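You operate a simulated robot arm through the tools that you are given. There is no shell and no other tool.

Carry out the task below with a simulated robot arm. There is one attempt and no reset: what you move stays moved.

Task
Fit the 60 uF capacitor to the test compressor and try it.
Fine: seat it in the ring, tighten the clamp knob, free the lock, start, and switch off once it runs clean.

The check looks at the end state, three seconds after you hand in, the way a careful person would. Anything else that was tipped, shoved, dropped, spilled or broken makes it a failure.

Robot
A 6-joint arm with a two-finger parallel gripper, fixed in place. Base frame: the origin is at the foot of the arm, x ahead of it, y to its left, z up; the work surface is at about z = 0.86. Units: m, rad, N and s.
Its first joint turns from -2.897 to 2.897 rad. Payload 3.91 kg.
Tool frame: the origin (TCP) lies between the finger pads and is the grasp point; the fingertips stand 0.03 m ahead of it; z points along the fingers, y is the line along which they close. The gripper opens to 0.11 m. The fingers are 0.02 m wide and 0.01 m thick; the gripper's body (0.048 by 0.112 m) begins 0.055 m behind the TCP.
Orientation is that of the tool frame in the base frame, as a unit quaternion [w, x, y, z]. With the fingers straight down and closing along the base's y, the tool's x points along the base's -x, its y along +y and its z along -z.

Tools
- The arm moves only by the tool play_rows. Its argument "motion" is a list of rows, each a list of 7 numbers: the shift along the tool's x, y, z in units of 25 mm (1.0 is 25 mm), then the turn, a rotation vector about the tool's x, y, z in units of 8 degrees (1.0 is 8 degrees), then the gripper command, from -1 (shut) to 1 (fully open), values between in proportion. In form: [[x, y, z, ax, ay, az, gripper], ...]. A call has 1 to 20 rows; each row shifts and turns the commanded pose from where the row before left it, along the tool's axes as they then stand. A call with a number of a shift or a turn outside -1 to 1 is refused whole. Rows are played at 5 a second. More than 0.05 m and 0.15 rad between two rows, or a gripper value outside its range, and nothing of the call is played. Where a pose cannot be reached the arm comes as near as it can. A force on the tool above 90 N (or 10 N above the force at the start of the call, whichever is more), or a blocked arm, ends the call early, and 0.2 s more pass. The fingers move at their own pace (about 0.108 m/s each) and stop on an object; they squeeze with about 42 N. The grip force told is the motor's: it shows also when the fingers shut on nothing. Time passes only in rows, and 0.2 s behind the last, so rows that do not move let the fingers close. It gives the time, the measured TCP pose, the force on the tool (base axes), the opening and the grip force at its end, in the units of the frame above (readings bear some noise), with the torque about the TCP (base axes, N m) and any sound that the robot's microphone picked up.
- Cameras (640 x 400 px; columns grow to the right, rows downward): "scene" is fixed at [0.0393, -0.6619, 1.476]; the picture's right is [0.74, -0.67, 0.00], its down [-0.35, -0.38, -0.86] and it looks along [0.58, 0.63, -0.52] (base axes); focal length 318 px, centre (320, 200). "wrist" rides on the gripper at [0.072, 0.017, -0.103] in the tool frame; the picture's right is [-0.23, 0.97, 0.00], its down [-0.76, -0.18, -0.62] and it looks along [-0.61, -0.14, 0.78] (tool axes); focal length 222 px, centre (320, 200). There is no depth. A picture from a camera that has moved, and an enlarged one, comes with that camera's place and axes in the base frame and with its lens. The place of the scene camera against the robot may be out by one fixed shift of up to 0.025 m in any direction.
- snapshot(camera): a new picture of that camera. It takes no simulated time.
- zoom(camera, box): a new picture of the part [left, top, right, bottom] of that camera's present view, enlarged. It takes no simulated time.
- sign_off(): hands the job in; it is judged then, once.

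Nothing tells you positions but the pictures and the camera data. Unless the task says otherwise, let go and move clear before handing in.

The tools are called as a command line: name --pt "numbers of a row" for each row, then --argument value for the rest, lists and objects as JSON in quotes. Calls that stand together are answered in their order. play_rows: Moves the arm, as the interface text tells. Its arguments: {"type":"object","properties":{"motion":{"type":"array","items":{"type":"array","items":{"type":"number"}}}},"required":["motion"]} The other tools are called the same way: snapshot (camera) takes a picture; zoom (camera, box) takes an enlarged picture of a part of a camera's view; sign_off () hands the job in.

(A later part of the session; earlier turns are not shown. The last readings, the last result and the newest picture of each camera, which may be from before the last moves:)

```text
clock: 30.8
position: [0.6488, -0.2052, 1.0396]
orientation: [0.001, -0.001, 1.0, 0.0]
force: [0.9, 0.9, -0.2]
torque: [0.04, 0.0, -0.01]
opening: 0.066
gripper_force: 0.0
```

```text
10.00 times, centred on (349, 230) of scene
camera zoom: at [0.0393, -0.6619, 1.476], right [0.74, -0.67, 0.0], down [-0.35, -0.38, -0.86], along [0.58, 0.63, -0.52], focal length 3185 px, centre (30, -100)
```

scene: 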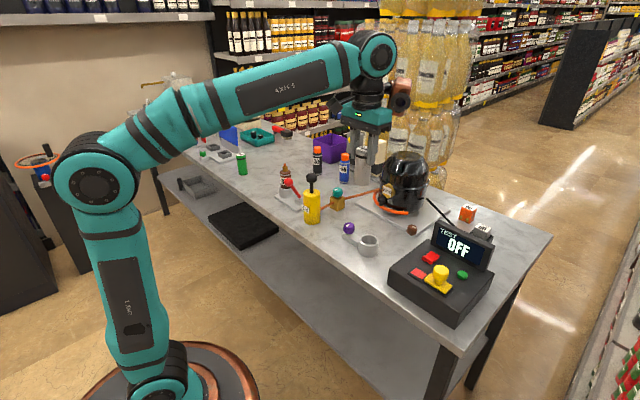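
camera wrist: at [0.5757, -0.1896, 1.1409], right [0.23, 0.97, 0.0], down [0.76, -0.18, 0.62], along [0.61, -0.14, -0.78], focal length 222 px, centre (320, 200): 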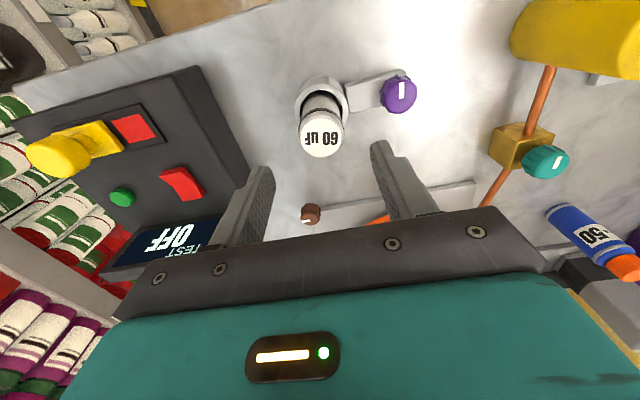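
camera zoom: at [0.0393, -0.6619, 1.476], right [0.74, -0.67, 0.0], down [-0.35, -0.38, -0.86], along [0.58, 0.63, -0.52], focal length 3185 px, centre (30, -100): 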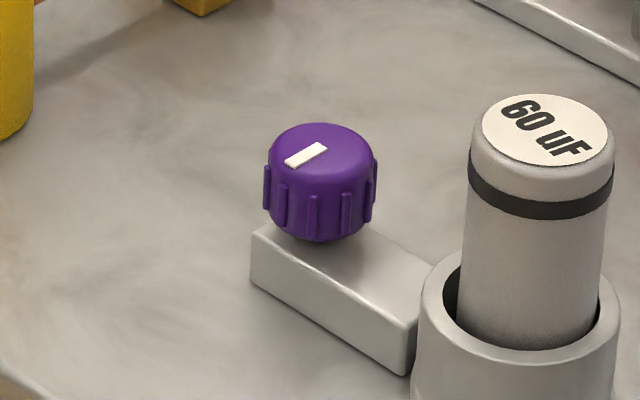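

I put the knob at about (0.651, -0.123) with its top at z ≈ 0.90. I'll move above it and pre-rotate the gripper about 64° counter-clockwise so there's plenty of clockwise travel to tighten.

play_rows --pt "-0.02 0.9 -0.2 0 0 0 0.2" --pt "-0.02 0.9 -0.2 0 0 0 0.2" --pt "-0.02 0.9 0 0 0 0 0.2" --pt "-0.02 0.57 0 0 0 0 0.2" --pt "0 0 0 0 0 0 0.2" --pt "0 0 0 0 0 0 0.2"

snapshot --camera "wrist"

zoom --camera "wrist" --box '[270, 80, 382, 150]'

```text
clock: 32.2
position: [0.6501, -0.1254, 1.0482]
orientation: [0.001, 0.0, 1.0, 0.0]
force: [-0.5, -0.5, 0.7]
torque: [0.01, 0.0, 0.0]
opening: 0.0658
gripper_force: 0.1
```

```text
taken
camera wrist: at [0.5767, -0.1082, 1.1497], right [0.23, 0.97, 0.0], down [0.76, -0.18, 0.62], along [0.61, -0.14, -0.78], focal length 222 px, centre (320, 200)
```

wrist: 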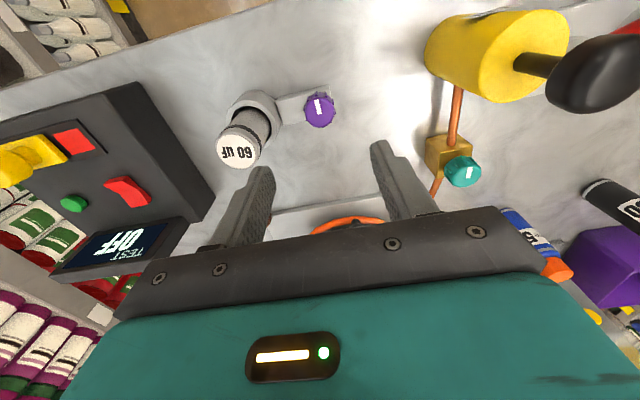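

```text
5.71 times, centred on (326, 115) of wrist
camera zoom: at [0.5767, -0.1082, 1.1497], right [0.23, 0.97, 0.0], down [0.76, -0.18, 0.62], along [0.61, -0.14, -0.78], focal length 1269 px, centre (286, 686)
```

zoom: 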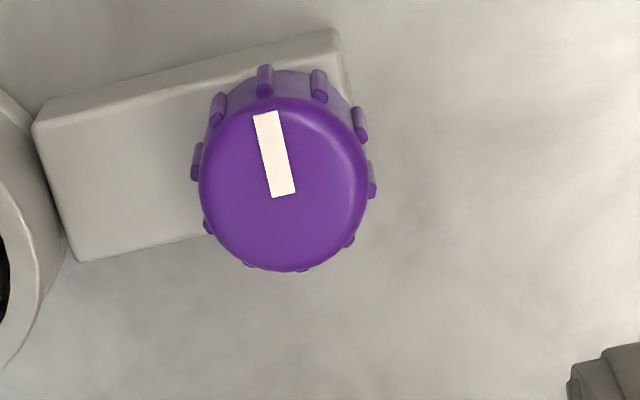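

The tool is right over the knob, and its pointer faces the robot (-x). I'll rotate 64° counter-clockwise at height and check that the tool is still centred.

play_rows --pt "0 0 0 0 0 -1 0.2" --pt "0 0 0 0 0 -1 0.2" --pt "0 0 0 0 0 -1 0.2" --pt "0 0 0 0 0 -1 0.2" --pt "0 0 0 0 0 -1 0.2" --pt "0 0 0 0 0 -1 0.2" --pt "0 0 0 0 0 -1 0.2" --pt "0 0 0 0 0 -1 0.2" --pt "0 0 0 0 0 0 0.2" --pt "0 0 0 0 0 0 0.2"

snapshot --camera "wrist"

snapshot --camera "scene"

```text
clock: 34.4
position: [0.6512, -0.1253, 1.049]
orientation: [0.001, -0.53, 0.848, -0.001]
force: [0.1, -0.3, -0.1]
torque: [0.01, 0.01, -0.02]
opening: 0.066
gripper_force: 0.0
```

```text
taken
camera wrist: at [0.6022, -0.1827, 1.15], right [-0.78, 0.63, 0.0], down [0.49, 0.61, 0.62], along [0.39, 0.48, -0.78], focal length 222 px, centre (320, 200)
```

wrist: 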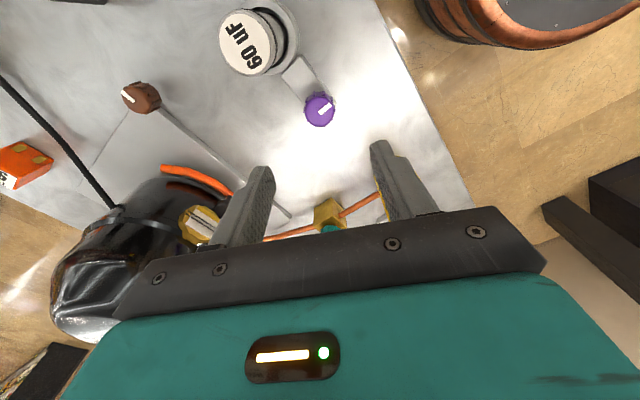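

```text
taken
```

scene: 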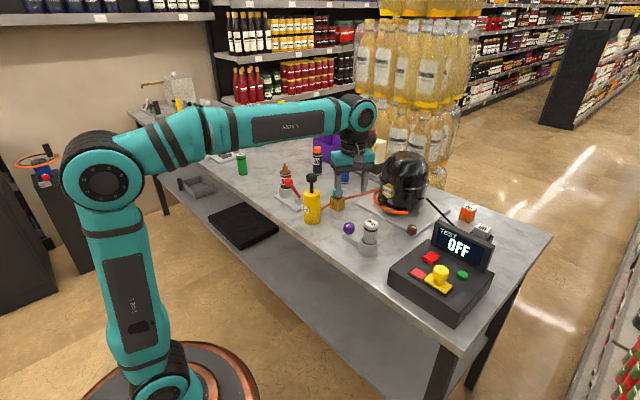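

Rotation worked and the knob is still centred under the tool. I'll descend so the fingertips straddle the knob just above its arm (TCP z ≈ 0.916).

play_rows --pt "0 0 1 0 0 0 0.2" --pt "0 0 1 0 0 0 0.2" --pt "0 0 1 0 0 0 0.2" --pt "0 0 1 0 0 0 0.2" --pt "0 0 0.7 0 0 0 0.2" --pt "0 0 0.6 0 0 0 0.2" --pt "0 0 0 0 0 0 0.2" --pt "0 0 0 0 0 0 0.2"

snapshot --camera "wrist"

zoom --camera "scene" --box '[315, 180, 411, 260]'

```text
clock: 36.2
position: [0.6497, -0.124, 0.9159]
orientation: [0.0, -0.53, 0.848, -0.001]
force: [-0.7, 0.8, -0.5]
torque: [-0.01, -0.03, -0.01]
opening: 0.066
gripper_force: 0.0
```

```text
taken
camera wrist: at [0.6031, -0.1829, 1.0181], right [-0.78, 0.63, 0.0], down [0.49, 0.61, 0.62], along [0.39, 0.48, -0.78], focal length 222 px, centre (320, 200)
```

wrist: 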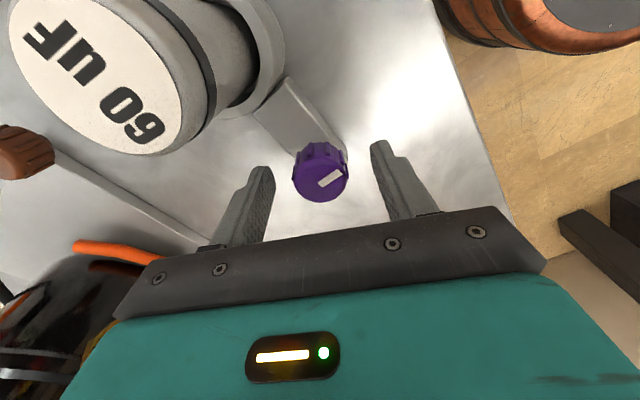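

```text
5.00 times, centred on (363, 220) of scene
camera zoom: at [0.0393, -0.6619, 1.476], right [0.74, -0.67, 0.0], down [-0.35, -0.38, -0.86], along [0.58, 0.63, -0.52], focal length 1592 px, centre (105, 100)
```

zoom: 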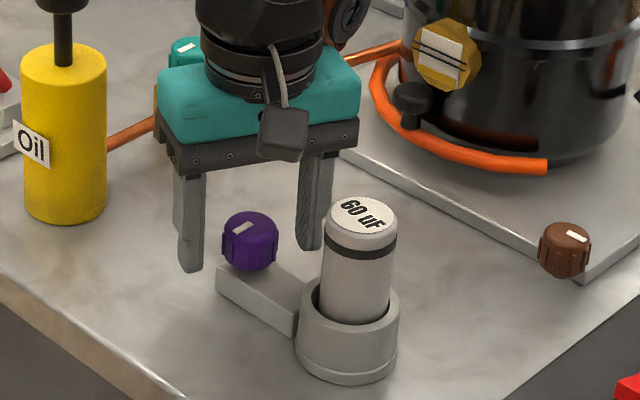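

The fingers straddle the knob cleanly. I'll close on it and turn clockwise 40°, watching the torque.

play_rows --pt "0 0 0 0 0 0 -1" --pt "0 0 0 0 0 0 -1" --pt "0 0 0 0 0 0 -1" --pt "0 0 0 0 0 0 -1" --pt "0 0 0 0 0 0.5 -1" --pt "0 0 0 0 0 1 -1" --pt "0 0 0 0 0 1 -1" --pt "0 0 0 0 0 1 -1" --pt "0 0 0 0 0 1 -1" --pt "0 0 0 0 0 0.5 -1" --pt "0 0 0 0 0 0 -1"

snapshot --camera "wrist"

zoom --camera "scene" --box '[315, 180, 411, 260]'

```text
clock: 38.6
position: [0.6511, -0.1249, 0.9164]
orientation: [0.002, -0.207, 0.978, -0.001]
force: [27.9, -12.3, 24.3]
torque: [0.7, -0.14, 0.02]
opening: 0.0311
gripper_force: 45.2
```

```text
taken
camera wrist: at [0.5767, -0.1393, 1.0178], right [-0.19, 0.98, 0.0], down [0.77, 0.15, 0.63], along [0.61, 0.12, -0.78], focal length 222 px, centre (320, 200)
```

wrist: 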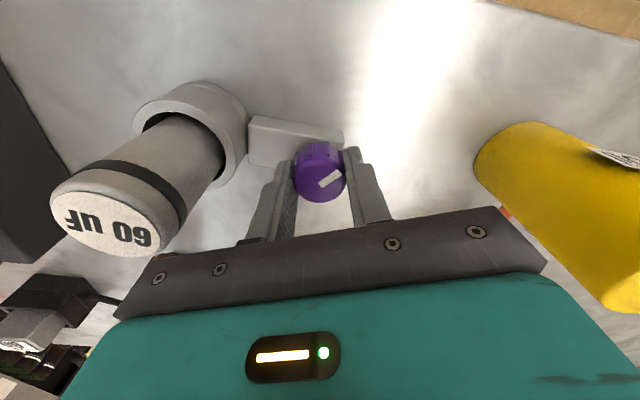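

```text
5.00 times, centred on (363, 220) of scene
camera zoom: at [0.0393, -0.6619, 1.476], right [0.74, -0.67, 0.0], down [-0.35, -0.38, -0.86], along [0.58, 0.63, -0.52], focal length 1592 px, centre (105, 100)
```

zoom: 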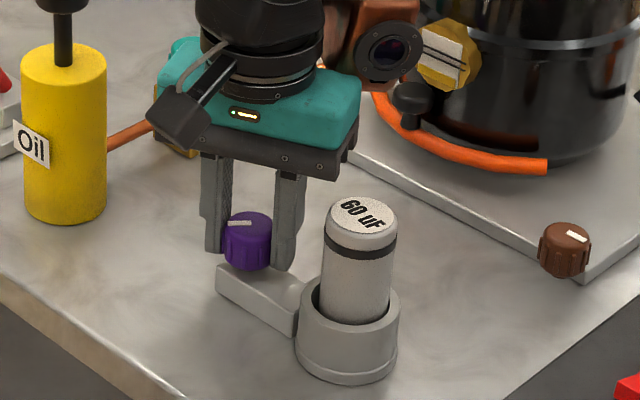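

The knob turned with the gripper, pointer now about 40° further clockwise. There's some side load from slight off-centring, so I'll ease that and keep turning.

play_rows --pt "-0.034 -0.042 -0.03 0 0 0 -1" --pt "0 0 0 0 0 0.5 -1" --pt "0 0 0 0 0 1 -1" --pt "0 0 0 0 0 1 -1" --pt "0 0 0 0 0 1 -1" --pt "0 0 0 0 0 1 -1" --pt "0 0 0 0 0 0.5 -1" --pt "0 0 0 0 0 0 -1"

zoom --camera "wrist" --box '[250, 100, 410, 220]'

zoom --camera "scene" --box '[315, 180, 411, 260]'

```text
clock: 40.4
position: [0.6505, -0.1257, 0.9158]
orientation: [0.001, 0.14, 0.99, 0.0]
force: [-13.7, 0.5, 7.2]
torque: [0.24, 1.38, 0.03]
opening: 0.0311
gripper_force: 45.2
```

```text
3.33 times, centred on (330, 160) of wrist
camera zoom: at [0.585, -0.0893, 1.0178], right [0.49, 0.87, 0.0], down [0.68, -0.38, 0.62], along [0.54, -0.3, -0.78], focal length 740 px, centre (287, 333)
```

zoom: 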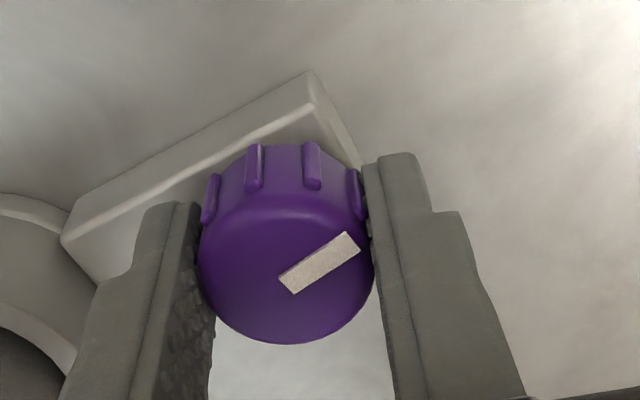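

```text
5.00 times, centred on (363, 220) of scene
camera zoom: at [0.0393, -0.6619, 1.476], right [0.74, -0.67, 0.0], down [-0.35, -0.38, -0.86], along [0.58, 0.63, -0.52], focal length 1592 px, centre (105, 100)
```

zoom: 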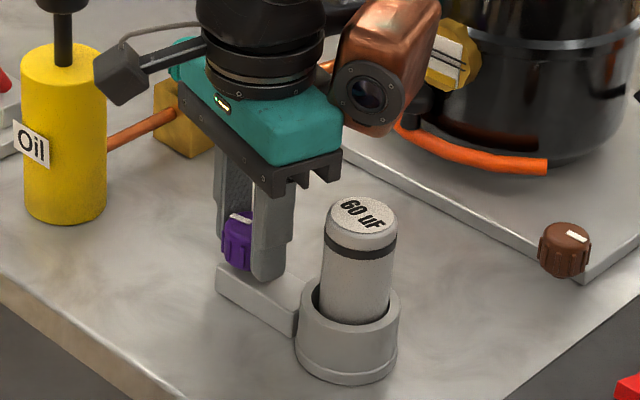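

No stop felt yet: torque about the knob axis is about 0, and it has turned roughly 80°. I'll keep turning clockwise.

play_rows --pt "0 0 0 0 0 1 -1" --pt "0 0 0 0 0 1 -1" --pt "0 0 0 0 0 1 -1" --pt "0 0 0 0 0 1 -1" --pt "0 0 0 0 0 1 -1" --pt "0 0 0 0 0 0 -1"

zoom --camera "wrist" --box '[250, 100, 410, 220]'

zoom --camera "scene" --box '[315, 180, 411, 260]'

```text
clock: 41.8
position: [0.6511, -0.1258, 0.9156]
orientation: [0.001, 0.471, 0.882, 0.0]
force: [-36.6, 4.8, -19.5]
torque: [0.05, 0.49, 0.13]
opening: 0.0313
gripper_force: 44.9
```

```text
3.33 times, centred on (330, 160) of wrist
camera zoom: at [0.6237, -0.0566, 1.018], right [0.94, 0.35, 0.0], down [0.28, -0.73, 0.62], along [0.22, -0.58, -0.78], focal length 740 px, centre (287, 333)
```

zoom: 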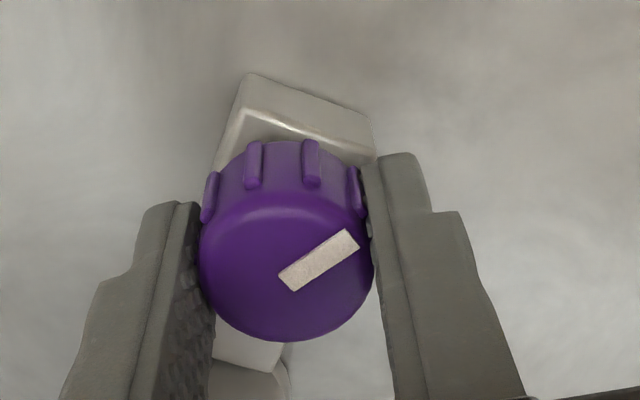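

```text
5.00 times, centred on (363, 220) of scene
camera zoom: at [0.0393, -0.6619, 1.476], right [0.74, -0.67, 0.0], down [-0.35, -0.38, -0.86], along [0.58, 0.63, -0.52], focal length 1592 px, centre (105, 100)
```

zoom: 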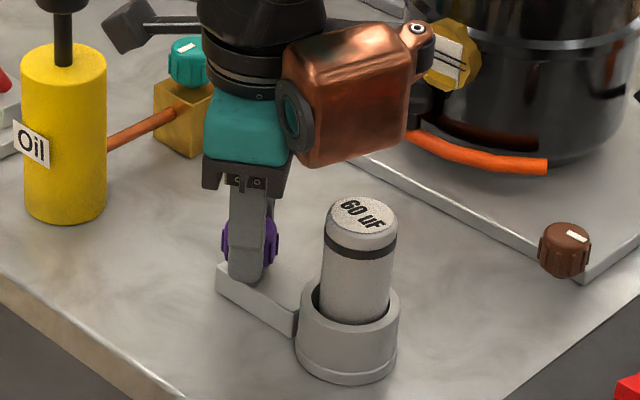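

About 120° turned and still no hard stop. I'll open slightly, swing back counter-clockwise around the knob, and regrip for another clockwise stroke.

play_rows --pt "0 0 0 0 0 0 -0.05" --pt "0 0 0 0 0 0 -0.05" --pt "0 0 0 0 0 -1 -0.05" --pt "0 0 0 0 0 -1 -0.05" --pt "0 0 0 0 0 -1 -0.05" --pt "0 0 0 0 0 -1 -0.05" --pt "0 0 0 0 0 -1 -0.05" --pt "0 0 0 0 0 -1 -0.05" --pt "0 0 0 0 0 -1 -0.05" --pt "0 0 0 0 0 -1 -0.05" --pt "0 0 0 0 0 -1 -0.05" --pt "0 0 0 0 0 -1 -0.05" --pt "0 0 0 0 0 -1 -0.05" --pt "0 0 0 0 0 -1 -0.05" --pt "0 0 0 0 0 -1 -0.05" --pt "0 0 0 0 0 -1 -0.05" --pt "0 0 0 0 0 0 -0.05"

snapshot --camera "wrist"

zoom --camera "scene" --box '[315, 180, 411, 260]'

```text
clock: 45.4
position: [0.652, -0.1266, 0.9149]
orientation: [0.0, -0.47, 0.883, -0.001]
force: [-0.2, 0.0, -0.7]
torque: [-0.02, 0.01, 0.0]
opening: 0.0524
gripper_force: 0.0
```

```text
taken
camera wrist: at [0.597, -0.1769, 1.0172], right [-0.68, 0.73, 0.0], down [0.57, 0.53, 0.62], along [0.46, 0.42, -0.78], focal length 222 px, centre (320, 200)
```

wrist: 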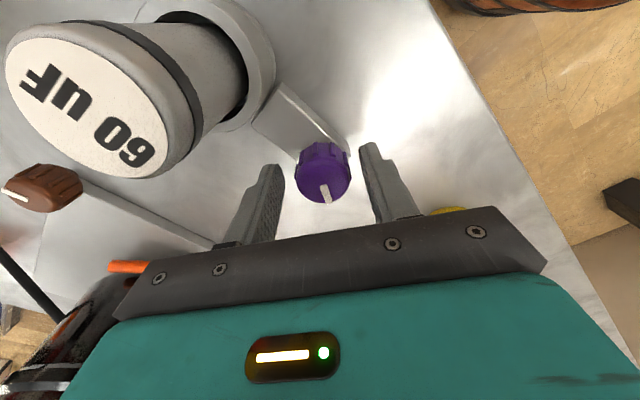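

```text
5.00 times, centred on (363, 220) of scene
camera zoom: at [0.0393, -0.6619, 1.476], right [0.74, -0.67, 0.0], down [-0.35, -0.38, -0.86], along [0.58, 0.63, -0.52], focal length 1592 px, centre (105, 100)
```

zoom: 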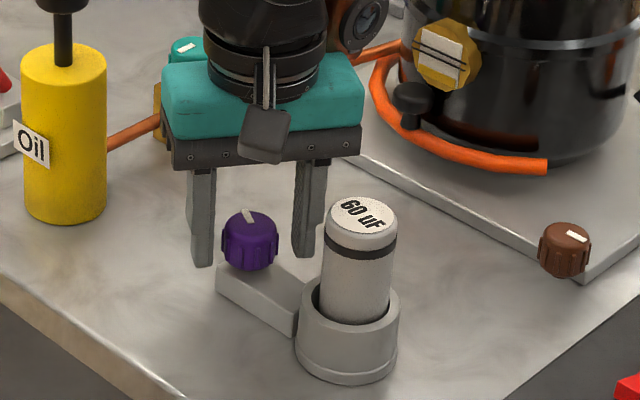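

The pointer has moved about 120° clockwise and the cap is unmoved. I'll recentre by about 1 mm, regrip and turn further, watching for a stop.

play_rows --pt "0.035 0.03 0 0 0 0 -0.05" --pt "0 0 0 0 0 0 -1" --pt "0 0 0 0 0 0 -1" --pt "0 0 0 0 0 0 -1" --pt "0 0 0 0 0 0.5 -1" --pt "0 0 0 0 0 1 -1" --pt "0 0 0 0 0 1 -1" --pt "0 0 0 0 0 1 -1" --pt "0 0 0 0 0 1 -1" --pt "0 0 0 0 0 1 -1" --pt "0 0 0 0 0 0.5 -1" --pt "0 0 0 0 0 0 -1"

zoom --camera "wrist" --box '[250, 100, 410, 220]'

zoom --camera "scene" --box '[315, 180, 411, 260]'

```text
clock: 48.0
position: [0.6503, -0.1243, 0.9176]
orientation: [0.002, -0.069, 0.998, -0.001]
force: [-0.8, 8.1, 12.8]
torque: [0.84, 0.45, 0.5]
opening: 0.0318
gripper_force: 45.0
```

```text
3.33 times, centred on (330, 160) of wrist
camera zoom: at [0.5755, -0.1188, 1.0191], right [0.09, 1.0, 0.0], down [0.78, -0.07, 0.63], along [0.62, -0.06, -0.78], focal length 740 px, centre (287, 333)
```

zoom: 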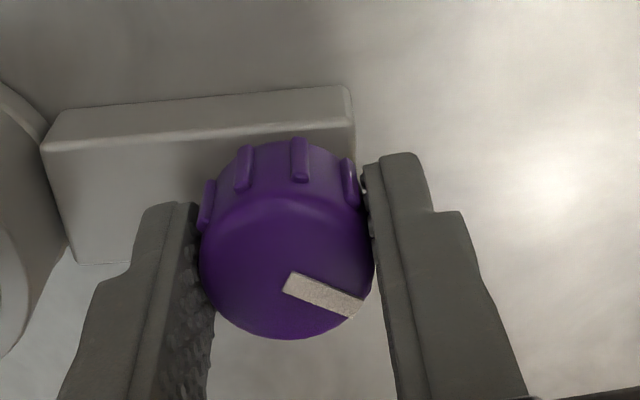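

```text
5.00 times, centred on (363, 220) of scene
camera zoom: at [0.0393, -0.6619, 1.476], right [0.74, -0.67, 0.0], down [-0.35, -0.38, -0.86], along [0.58, 0.63, -0.52], focal length 1592 px, centre (105, 100)
```

zoom: 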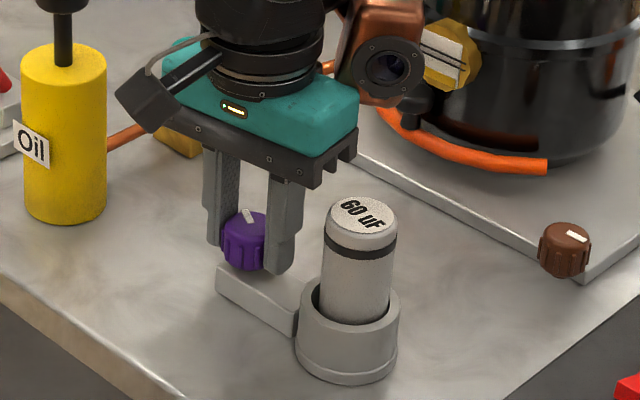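

This time the pointer didn't follow the gripper and the axial torque rose to 0.5 N·m, which suggests the knob has reached its stop. I'll check with a bit more clockwise turn.

play_rows --pt "0 0 0 0 0 1 -1" --pt "0 0 0 0 0 1 -1" --pt "0 0 0 0 0 1 -1" --pt "0 0 0 0 0 0 -1"

zoom --camera "wrist" --box '[250, 100, 410, 220]'

zoom --camera "scene" --box '[315, 180, 411, 260]'

```text
clock: 49.0
position: [0.65, -0.125, 0.9173]
orientation: [0.002, 0.141, 0.99, -0.001]
force: [2.2, 13.7, 14.5]
torque: [0.86, -0.21, 0.63]
opening: 0.0314
gripper_force: 45.4
```

```text
3.33 times, centred on (330, 160) of wrist
camera zoom: at [0.5845, -0.0892, 1.0192], right [0.49, 0.87, 0.0], down [0.68, -0.38, 0.63], along [0.55, -0.3, -0.78], focal length 740 px, centre (287, 333)
```

zoom: 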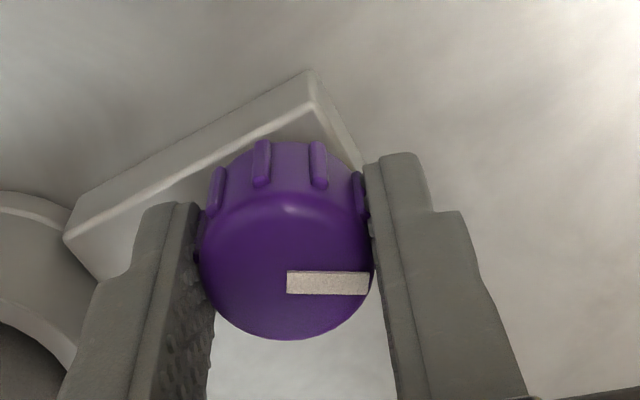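

```text
5.00 times, centred on (363, 220) of scene
camera zoom: at [0.0393, -0.6619, 1.476], right [0.74, -0.67, 0.0], down [-0.35, -0.38, -0.86], along [0.58, 0.63, -0.52], focal length 1592 px, centre (105, 100)
```

zoom: 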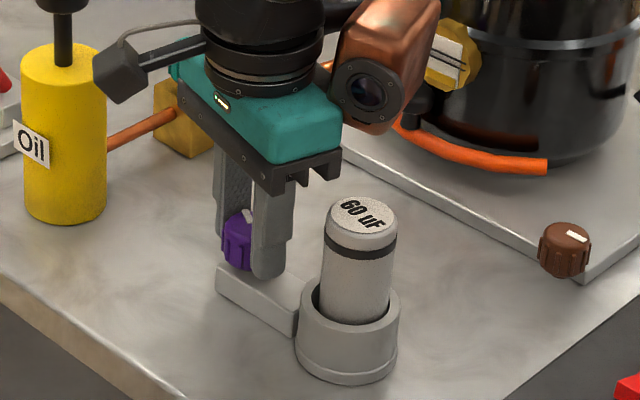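

The gripper slips while the knob stays put at 0.63 N·m, so the clamp knob is tight. I'll release, rise clear, and rotate back for a look at the panel.

play_rows --pt "0 0 0 0 0 0 0" --pt "0 0 0 0 0 0 0" --pt "0 0 -0.5 0 0 0 0" --pt "0 0 -1 0 0 0 0" --pt "0 0 -1 0 0 0 0" --pt "0 0 -1 0 0 0 0" --pt "0 0 -1 0 0 0 0" --pt "0 0 -1 0 0 0 0" --pt "0 0 -1 0 0 -1 0" --pt "0 0 -1 0 0 -1 0" --pt "0 0 0 0 0 0 0"

zoom --camera "scene" --box '[315, 180, 411, 260]'

snapshot --camera "wrist"

```text
clock: 51.4
position: [0.652, -0.1269, 1.1024]
orientation: [0.001, 0.0, 1.0, 0.0]
force: [0.7, -0.1, 0.4]
torque: [-0.01, -0.01, 0.04]
opening: 0.0551
gripper_force: 0.1
```

```text
5.00 times, centred on (363, 220) of scene
camera zoom: at [0.0393, -0.6619, 1.476], right [0.74, -0.67, 0.0], down [-0.35, -0.38, -0.86], along [0.58, 0.63, -0.52], focal length 1592 px, centre (105, 100)
```

zoom: 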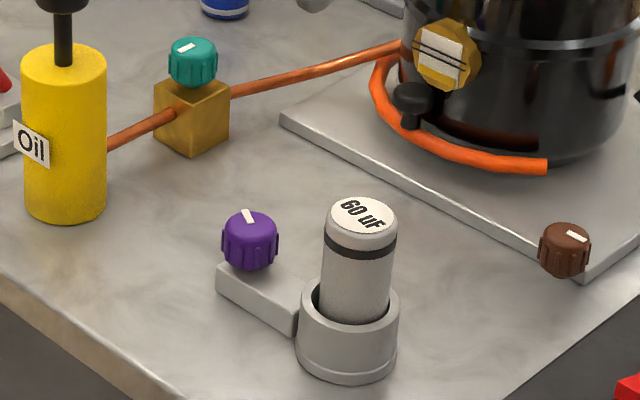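

```text
taken
camera wrist: at [0.5781, -0.1108, 1.2055], right [0.23, 0.97, 0.0], down [0.76, -0.18, 0.62], along [0.61, -0.14, -0.78], focal length 222 px, centre (320, 200)
```

wrist: 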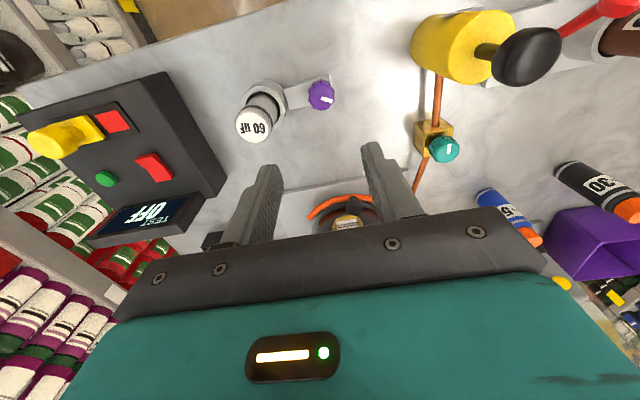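

The clamp knob stays tight and the cap is upright. Now I'll move over the panel to inspect the lock slide, green button and red rocker.

play_rows --pt "0.2 -1 -0.5 0 0 0 0" --pt "0.2 -1 -0.5 0 0 0 0" --pt "0.2 -1 0 0 0 0 0" --pt "0.2 -1 0 0 0 0 0" --pt "0.2 -1 0 0 0 0 0" --pt "0.2 -1 0 0 0 0 0" --pt "0.2 -1 0 0 0 0 0" --pt "0.2 -1 0 0 0 0 0" --pt "0.2 -1 0 0 0 0 0" --pt "0.2 -1 0 0 0 0 0" --pt "0.2 -1 0 0 0 0 0" --pt "0.2 -1 0 0 0 0 0" --pt "0 0 0 0 0 0 0" --pt "0 0 0 0 0 0 0"

snapshot --camera "wrist"

zoom --camera "wrist" --box '[230, 60, 422, 180]'

```text
clock: 54.4
position: [0.5892, -0.427, 1.1271]
orientation: [0.001, 0.0, 1.0, 0.001]
force: [-0.7, 0.8, 0.6]
torque: [0.02, -0.01, 0.0]
opening: 0.0549
gripper_force: 0.1
```

```text
taken
camera wrist: at [0.5162, -0.4094, 1.2285], right [0.23, 0.97, 0.0], down [0.76, -0.18, 0.62], along [0.61, -0.14, -0.78], focal length 222 px, centre (320, 200)
```

wrist: 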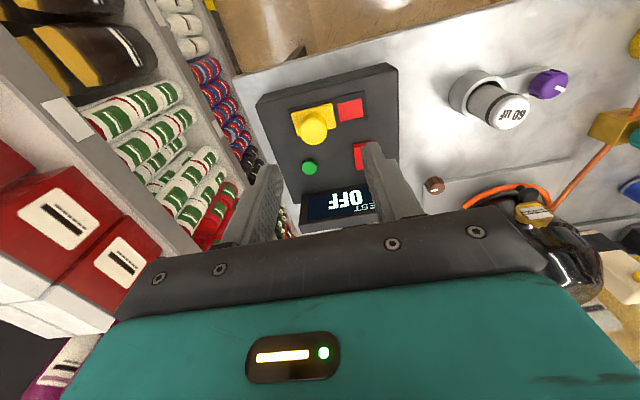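

```text
3.33 times, centred on (326, 120) of wrist
camera zoom: at [0.5162, -0.4094, 1.2285], right [0.23, 0.97, 0.0], down [0.76, -0.18, 0.62], along [0.61, -0.14, -0.78], focal length 740 px, centre (300, 467)
```

zoom: 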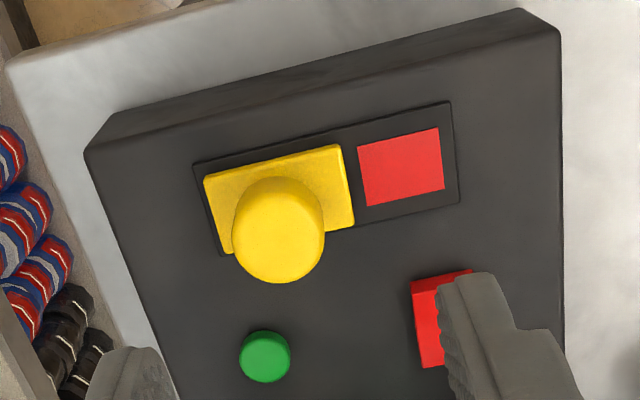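

From triangulation, the yellow lock knob is at about (0.617, -0.440) with its top at z ≈ 0.962, the red patch is at y ≈ -0.39, and the green button is at about (0.686, -0.465, 0.924). The slide track runs along +y, so I'll move above the yellow knob and look closer.

play_rows --pt "-0.55 -0.27 0.5 0 0 0 0.3" --pt "-0.55 -0.27 1 0 0 0 0.3" --pt "0 0 1 0 0 0 0.3" --pt "0 0 0.7 0 0 0 0.3" --pt "0 0 0 0 0 0 0.3" --pt "0 0 0 0 0 0 0.3"

snapshot --camera "wrist"

zoom --camera "wrist" --box '[240, 60, 416, 170]'

zoom --camera "scene" --box '[385, 200, 513, 320]'

```text
clock: 55.8
position: [0.6163, -0.4414, 1.0482]
orientation: [0.001, -0.001, 1.0, -0.001]
force: [-0.4, 0.7, 0.8]
torque: [0.0, -0.01, 0.01]
opening: 0.0714
gripper_force: 0.0
```

```text
taken
camera wrist: at [0.5437, -0.4248, 1.1503], right [0.23, 0.97, 0.0], down [0.76, -0.18, 0.62], along [0.61, -0.14, -0.78], focal length 222 px, centre (320, 200)
```

wrist: 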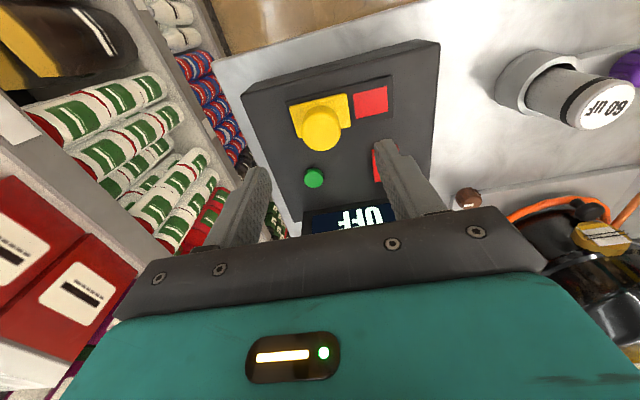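

```text
3.64 times, centred on (328, 115) of wrist
camera zoom: at [0.5437, -0.4248, 1.1503], right [0.23, 0.97, 0.0], down [0.76, -0.18, 0.62], along [0.61, -0.14, -0.78], focal length 808 px, centre (291, 509)
```

zoom: 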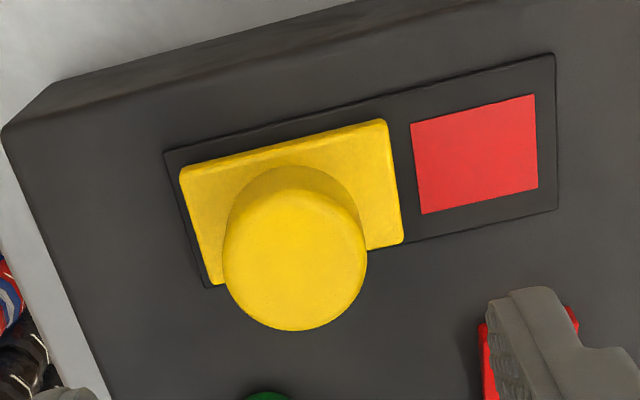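

```text
3.33 times, centred on (449, 260) of scene
camera zoom: at [0.0393, -0.6619, 1.476], right [0.74, -0.67, 0.0], down [-0.35, -0.38, -0.86], along [0.58, 0.63, -0.52], focal length 1062 px, centre (-110, 0)
```

zoom: 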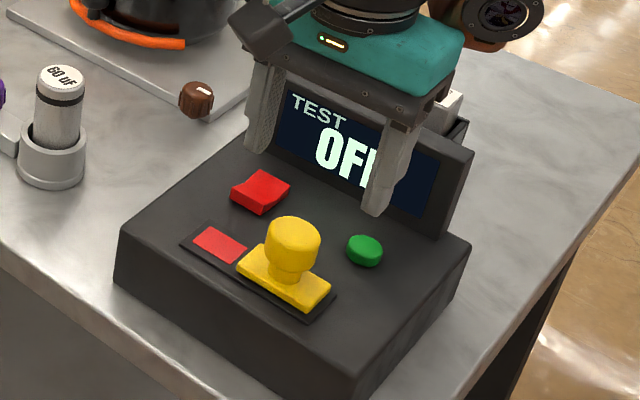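

The tool is centred on the yellow knob within 1 mm. I'll descend to straddle its head and close on it.

play_rows --pt "0 0 1 0 0 0 0.3" --pt "0 0 1 0 0 0 0.3" --pt "0 0 0.8 0 0 0 0.3" --pt "0 0 0.45 0 0 0 0.3" --pt "0 0 0 0 0 0 0.3" --pt "0 0 0 0 0 0 -1" --pt "0 0 0 0 0 0 -1" --pt "0 0 0 0 0 0 -1" --pt "0 0 0 0 0 0 -1"

snapshot --camera "wrist"

zoom --camera "scene" --box '[385, 200, 513, 320]'

```text
clock: 57.8
position: [0.6185, -0.4398, 0.9674]
orientation: [0.001, 0.0, 1.0, 0.0]
force: [-0.6, 0.3, -2.2]
torque: [0.0, -0.09, 0.0]
opening: 0.0324
gripper_force: 44.7
```

```text
taken
camera wrist: at [0.5449, -0.4234, 1.0695], right [0.23, 0.97, 0.0], down [0.76, -0.18, 0.62], along [0.61, -0.14, -0.78], focal length 222 px, centre (320, 200)
```

wrist: 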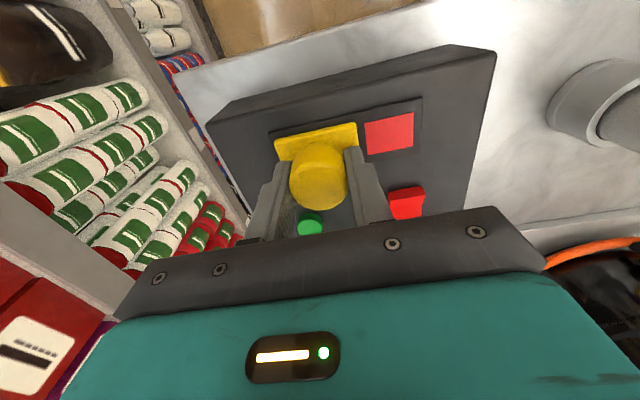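

```text
3.33 times, centred on (449, 260) of scene
camera zoom: at [0.0393, -0.6619, 1.476], right [0.74, -0.67, 0.0], down [-0.35, -0.38, -0.86], along [0.58, 0.63, -0.52], focal length 1062 px, centre (-110, 0)
```

zoom: 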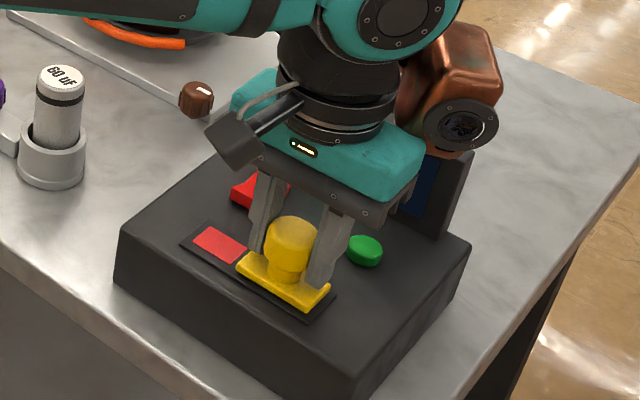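

The yellow knob is gripped. I'll slide it in +y towards the red patch in small steps and check the force.

play_rows --pt "0 0.3 0 0 0 0 -1" --pt "0 0.4 0 0 0 0 -1" --pt "0 0.3 0 0 0 0 -1" --pt "0 0 0 0 0 0 -1"

snapshot --camera "wrist"

zoom --camera "scene" --box '[385, 200, 513, 320]'

```text
clock: 58.8
position: [0.6186, -0.4151, 0.9688]
orientation: [0.001, 0.0, 1.0, 0.0]
force: [6.9, -0.6, -6.9]
torque: [-0.02, -0.46, 0.05]
opening: 0.0325
gripper_force: 44.7
```

```text
taken
camera wrist: at [0.5449, -0.3983, 1.0696], right [0.23, 0.97, 0.0], down [0.76, -0.18, 0.62], along [0.61, -0.14, -0.78], focal length 222 px, centre (320, 200)
```

wrist: 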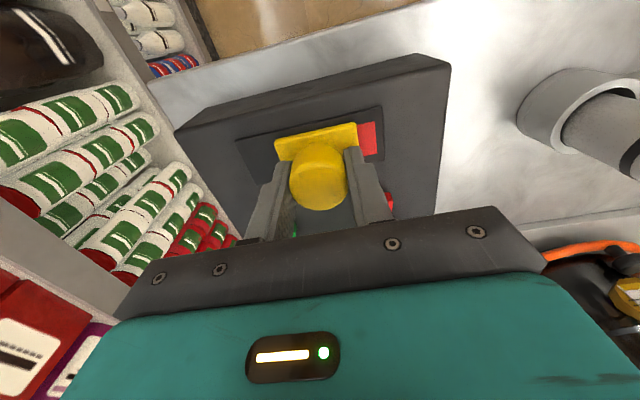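

```text
3.33 times, centred on (449, 260) of scene
camera zoom: at [0.0393, -0.6619, 1.476], right [0.74, -0.67, 0.0], down [-0.35, -0.38, -0.86], along [0.58, 0.63, -0.52], focal length 1062 px, centre (-110, 0)
```

zoom: 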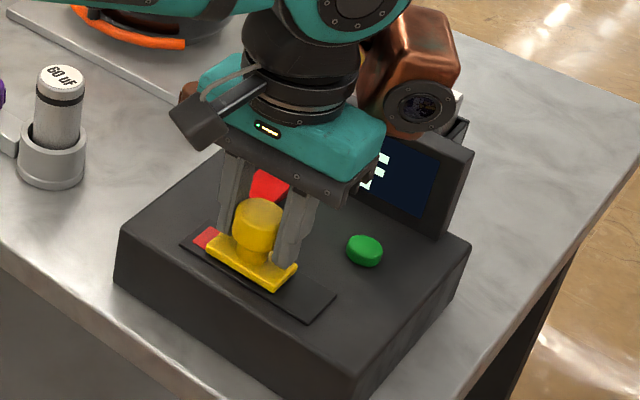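

It slides freely with little force. I'll continue until it covers the red patch and meets its end stop.

play_rows --pt "0 0.3 0 0 0 0 -1" --pt "0 0.2 0 0 0 0 -1" --pt "0 0.1 0 0 0 0 -1" --pt "0 0.06 0 0 0 0 -1" --pt "0 0 0 0 0 0 -1"

snapshot --camera "wrist"

zoom --camera "scene" --box '[385, 200, 513, 320]'

```text
clock: 60.0
position: [0.6182, -0.3983, 0.9679]
orientation: [0.001, 0.001, 1.0, 0.0]
force: [13.4, -15.4, -2.4]
torque: [-0.26, -0.09, 0.03]
opening: 0.0326
gripper_force: 45.0
```

```text
taken
camera wrist: at [0.5448, -0.3826, 1.0696], right [0.23, 0.97, 0.0], down [0.76, -0.18, 0.62], along [0.61, -0.14, -0.78], focal length 222 px, centre (320, 200)
```

wrist: 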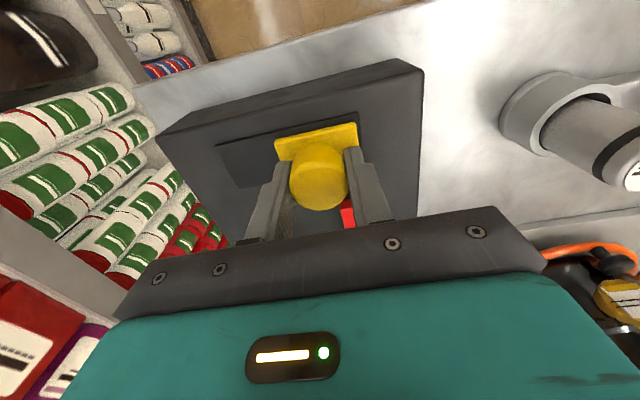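

```text
3.33 times, centred on (449, 260) of scene
camera zoom: at [0.0393, -0.6619, 1.476], right [0.74, -0.67, 0.0], down [-0.35, -0.38, -0.86], along [0.58, 0.63, -0.52], focal length 1062 px, centre (-110, 0)
```

zoom: 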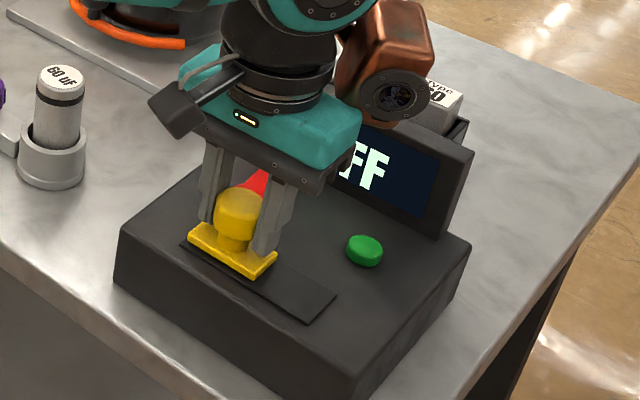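

The slide has reached its end stop (15 N) with the red patch fully covered, so the lock should be free. I'll let go, lift off and check the display.

play_rows --pt "0 -0.04 0 0 0 0 -1" --pt "0 0 0 0 0 0 0.1" --pt "0 0 0 0 0 0 0.1" --pt "0 0 -0.5 0 0 0 0.1" --pt "0 0 -1 0 0 0 0.1" --pt "0 0 -1 0 0 0 0.1" --pt "0 0 -1 0 0 0 0.1" --pt "0 0 -1 0 0 0 0.1" --pt "0 0 -0.5 0 0 0 0.1" --pt "0 0 0 0 0 0 0.1"

snapshot --camera "wrist"

zoom --camera "scene" --box '[385, 200, 513, 320]'

```text
clock: 62.2
position: [0.6159, -0.3983, 1.0928]
orientation: [0.001, 0.0, 1.0, 0.0]
force: [0.3, 0.3, -0.7]
torque: [0.0, 0.01, -0.03]
opening: 0.0607
gripper_force: 0.1
```

```text
taken
camera wrist: at [0.5432, -0.3826, 1.1948], right [0.23, 0.97, 0.0], down [0.76, -0.18, 0.62], along [0.61, -0.14, -0.78], focal length 222 px, centre (320, 200)
```

wrist: 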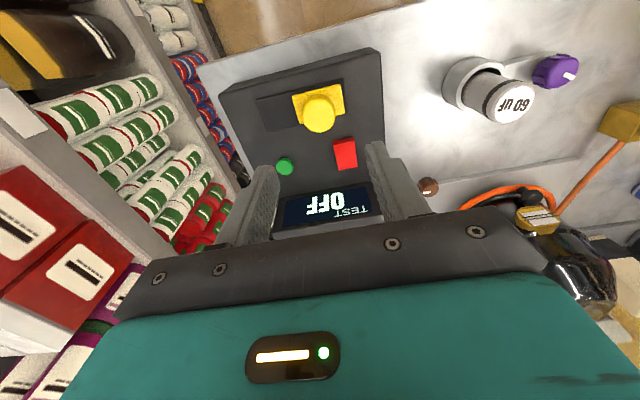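

```text
3.33 times, centred on (449, 260) of scene
camera zoom: at [0.0393, -0.6619, 1.476], right [0.74, -0.67, 0.0], down [-0.35, -0.38, -0.86], along [0.58, 0.63, -0.52], focal length 1062 px, centre (-110, 0)
```

zoom: 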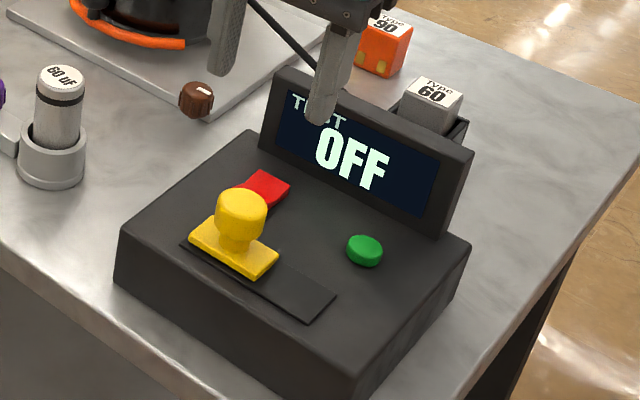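

The lock slide stays over the red patch and the display still reads OFF. I'll zoom in on the red switch and green button before pressing anything.

zoom --camera "wrist" --box '[260, 70, 372, 220]'

zoom --camera "wrist" --box '[316, 130, 372, 175]'

zoom --camera "scene" --box '[420, 235, 500, 290]'

```text
2.67 times, centred on (316, 145) of wrist
camera zoom: at [0.5432, -0.3826, 1.1948], right [0.23, 0.97, 0.0], down [0.76, -0.18, 0.62], along [0.61, -0.14, -0.78], focal length 592 px, centre (331, 347)
```

zoom: 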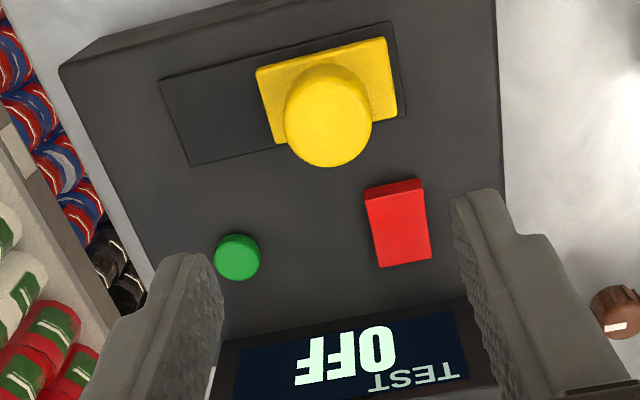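

```text
8.89 times, centred on (344, 152) of wrist
camera zoom: at [0.5432, -0.3826, 1.1948], right [0.23, 0.97, 0.0], down [0.76, -0.18, 0.62], along [0.61, -0.14, -0.78], focal length 1974 px, centre (107, 622)
```

zoom: 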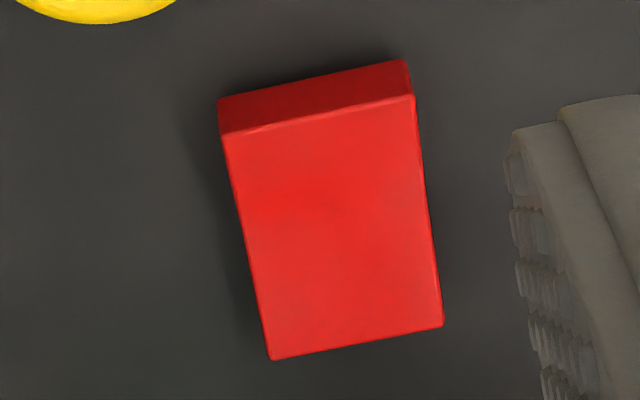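

```text
7.27 times, centred on (460, 262) of scene
camera zoom: at [0.0393, -0.6619, 1.476], right [0.74, -0.67, 0.0], down [-0.35, -0.38, -0.86], along [0.58, 0.63, -0.52], focal length 2316 px, centre (-698, -254)
```

zoom: 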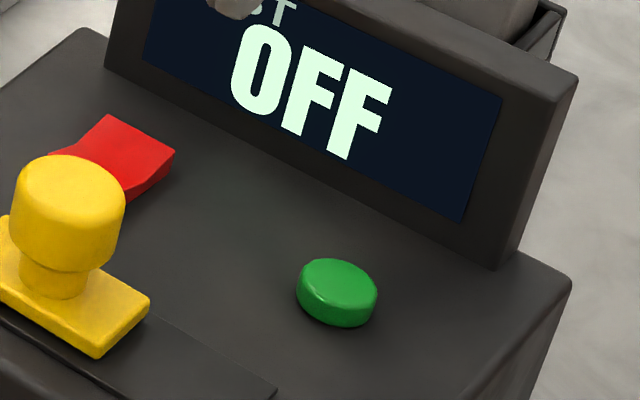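

The panel is clear: green button at about (0.685, -0.465), red switch at about (0.68, -0.383). I'll move above the green button at height with the fingers closed, and rotate about 88° so the bulky parts of the wrist stay away from the display.

play_rows --pt "-0.92 -0.9 0 0 0 0 -1" --pt "-0.92 -0.9 0 0 0 0 -1" --pt "-0.92 -0.88 0 0 0 0 -1" --pt "0 0 0 0 0 -1 -1" --pt "0 0 0 0 0 -1 -1" --pt "0 0 0 0 0 -1 -1" --pt "0 0 0 0 0 -1 -1" --pt "0 0 0 0 0 -1 -1" --pt "0 0 0 0 0 -1 -1" --pt "0 0 0 0 0 -1 -1" --pt "0 0 0 0 0 -1 -1" --pt "0 0 0 0 0 -1 -1" --pt "0 0 0 0 0 -1 -1" --pt "0 0 0 0 0 -1 -1" --pt "0 0 0 0 0 0 -1" --pt "0 0 0 0 0 0 -1"

snapshot --camera "wrist"

snapshot --camera "scene"

```text
clock: 65.6
position: [0.6866, -0.4659, 1.0923]
orientation: [0.0, -0.695, 0.719, 0.0]
force: [0.6, 0.2, 0.0]
torque: [-0.01, -0.02, 0.0]
opening: 0.0
gripper_force: 37.8
```

```text
taken
camera wrist: at [0.6665, -0.5386, 1.1945], right [-0.97, 0.26, 0.0], down [0.2, 0.76, 0.62], along [0.16, 0.6, -0.78], focal length 222 px, centre (320, 200)
```

wrist: 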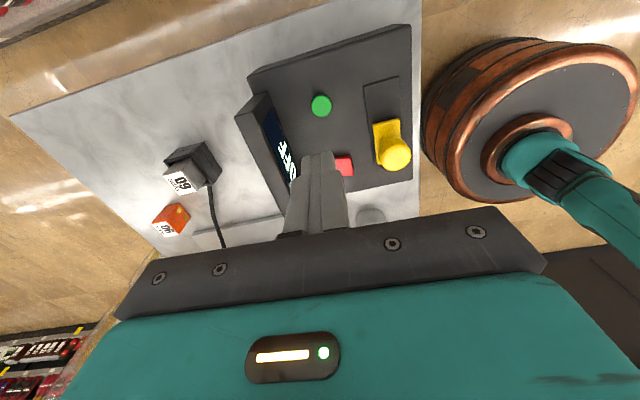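

```text
taken
```

scene: 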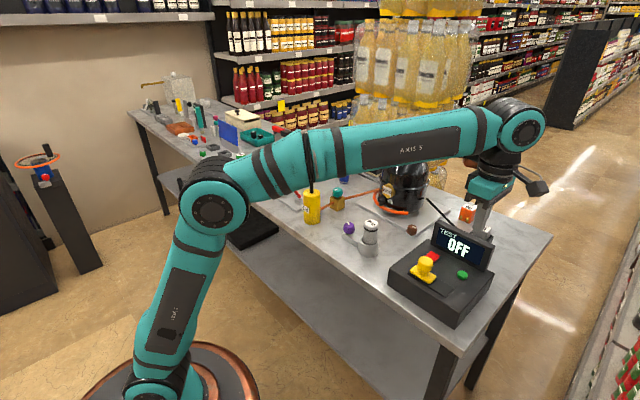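

The green button is directly below the closed fingertips. I'll descend to just above it.

play_rows --pt "0 0 1 0 0 0 -1" --pt "0 0 1 0 0 0 -1" --pt "0 0 1 0 0 0 -1" --pt "0 0 1 0 0 0 -1" --pt "0 0 0.8 0 0 0 -1" --pt "0 0 0 0 0 0 -1" --pt "0 0 0 0 0 0 -1"

snapshot --camera "wrist"

zoom --camera "scene" --box '[410, 190, 520, 300]'

```text
clock: 67.2
position: [0.6865, -0.4663, 0.9726]
orientation: [0.001, -0.695, 0.719, -0.001]
force: [0.4, -0.2, -0.1]
torque: [0.01, -0.02, -0.02]
opening: 0.0
gripper_force: 37.4
```

```text
taken
camera wrist: at [0.666, -0.5385, 1.0756], right [-0.97, 0.26, 0.0], down [0.2, 0.76, 0.62], along [0.16, 0.6, -0.78], focal length 222 px, centre (320, 200)
```

wrist: 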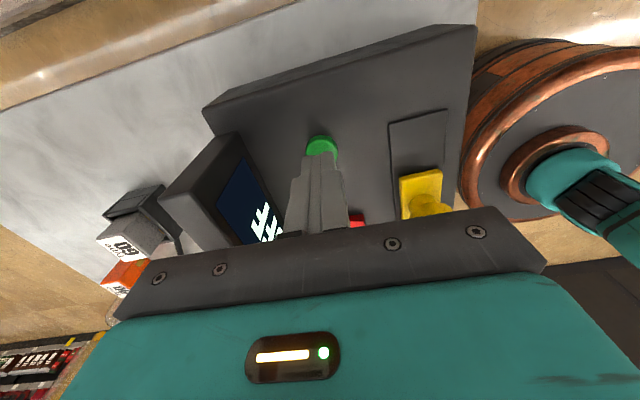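

```text
3.64 times, centred on (465, 245) of scene
camera zoom: at [0.0393, -0.6619, 1.476], right [0.74, -0.67, 0.0], down [-0.35, -0.38, -0.86], along [0.58, 0.63, -0.52], focal length 1158 px, centre (-207, 36)
```

zoom: 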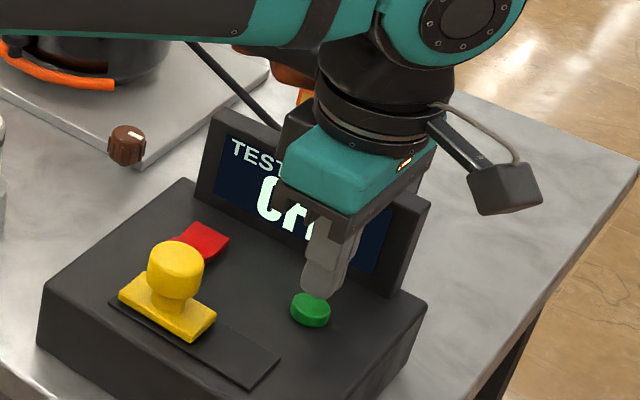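

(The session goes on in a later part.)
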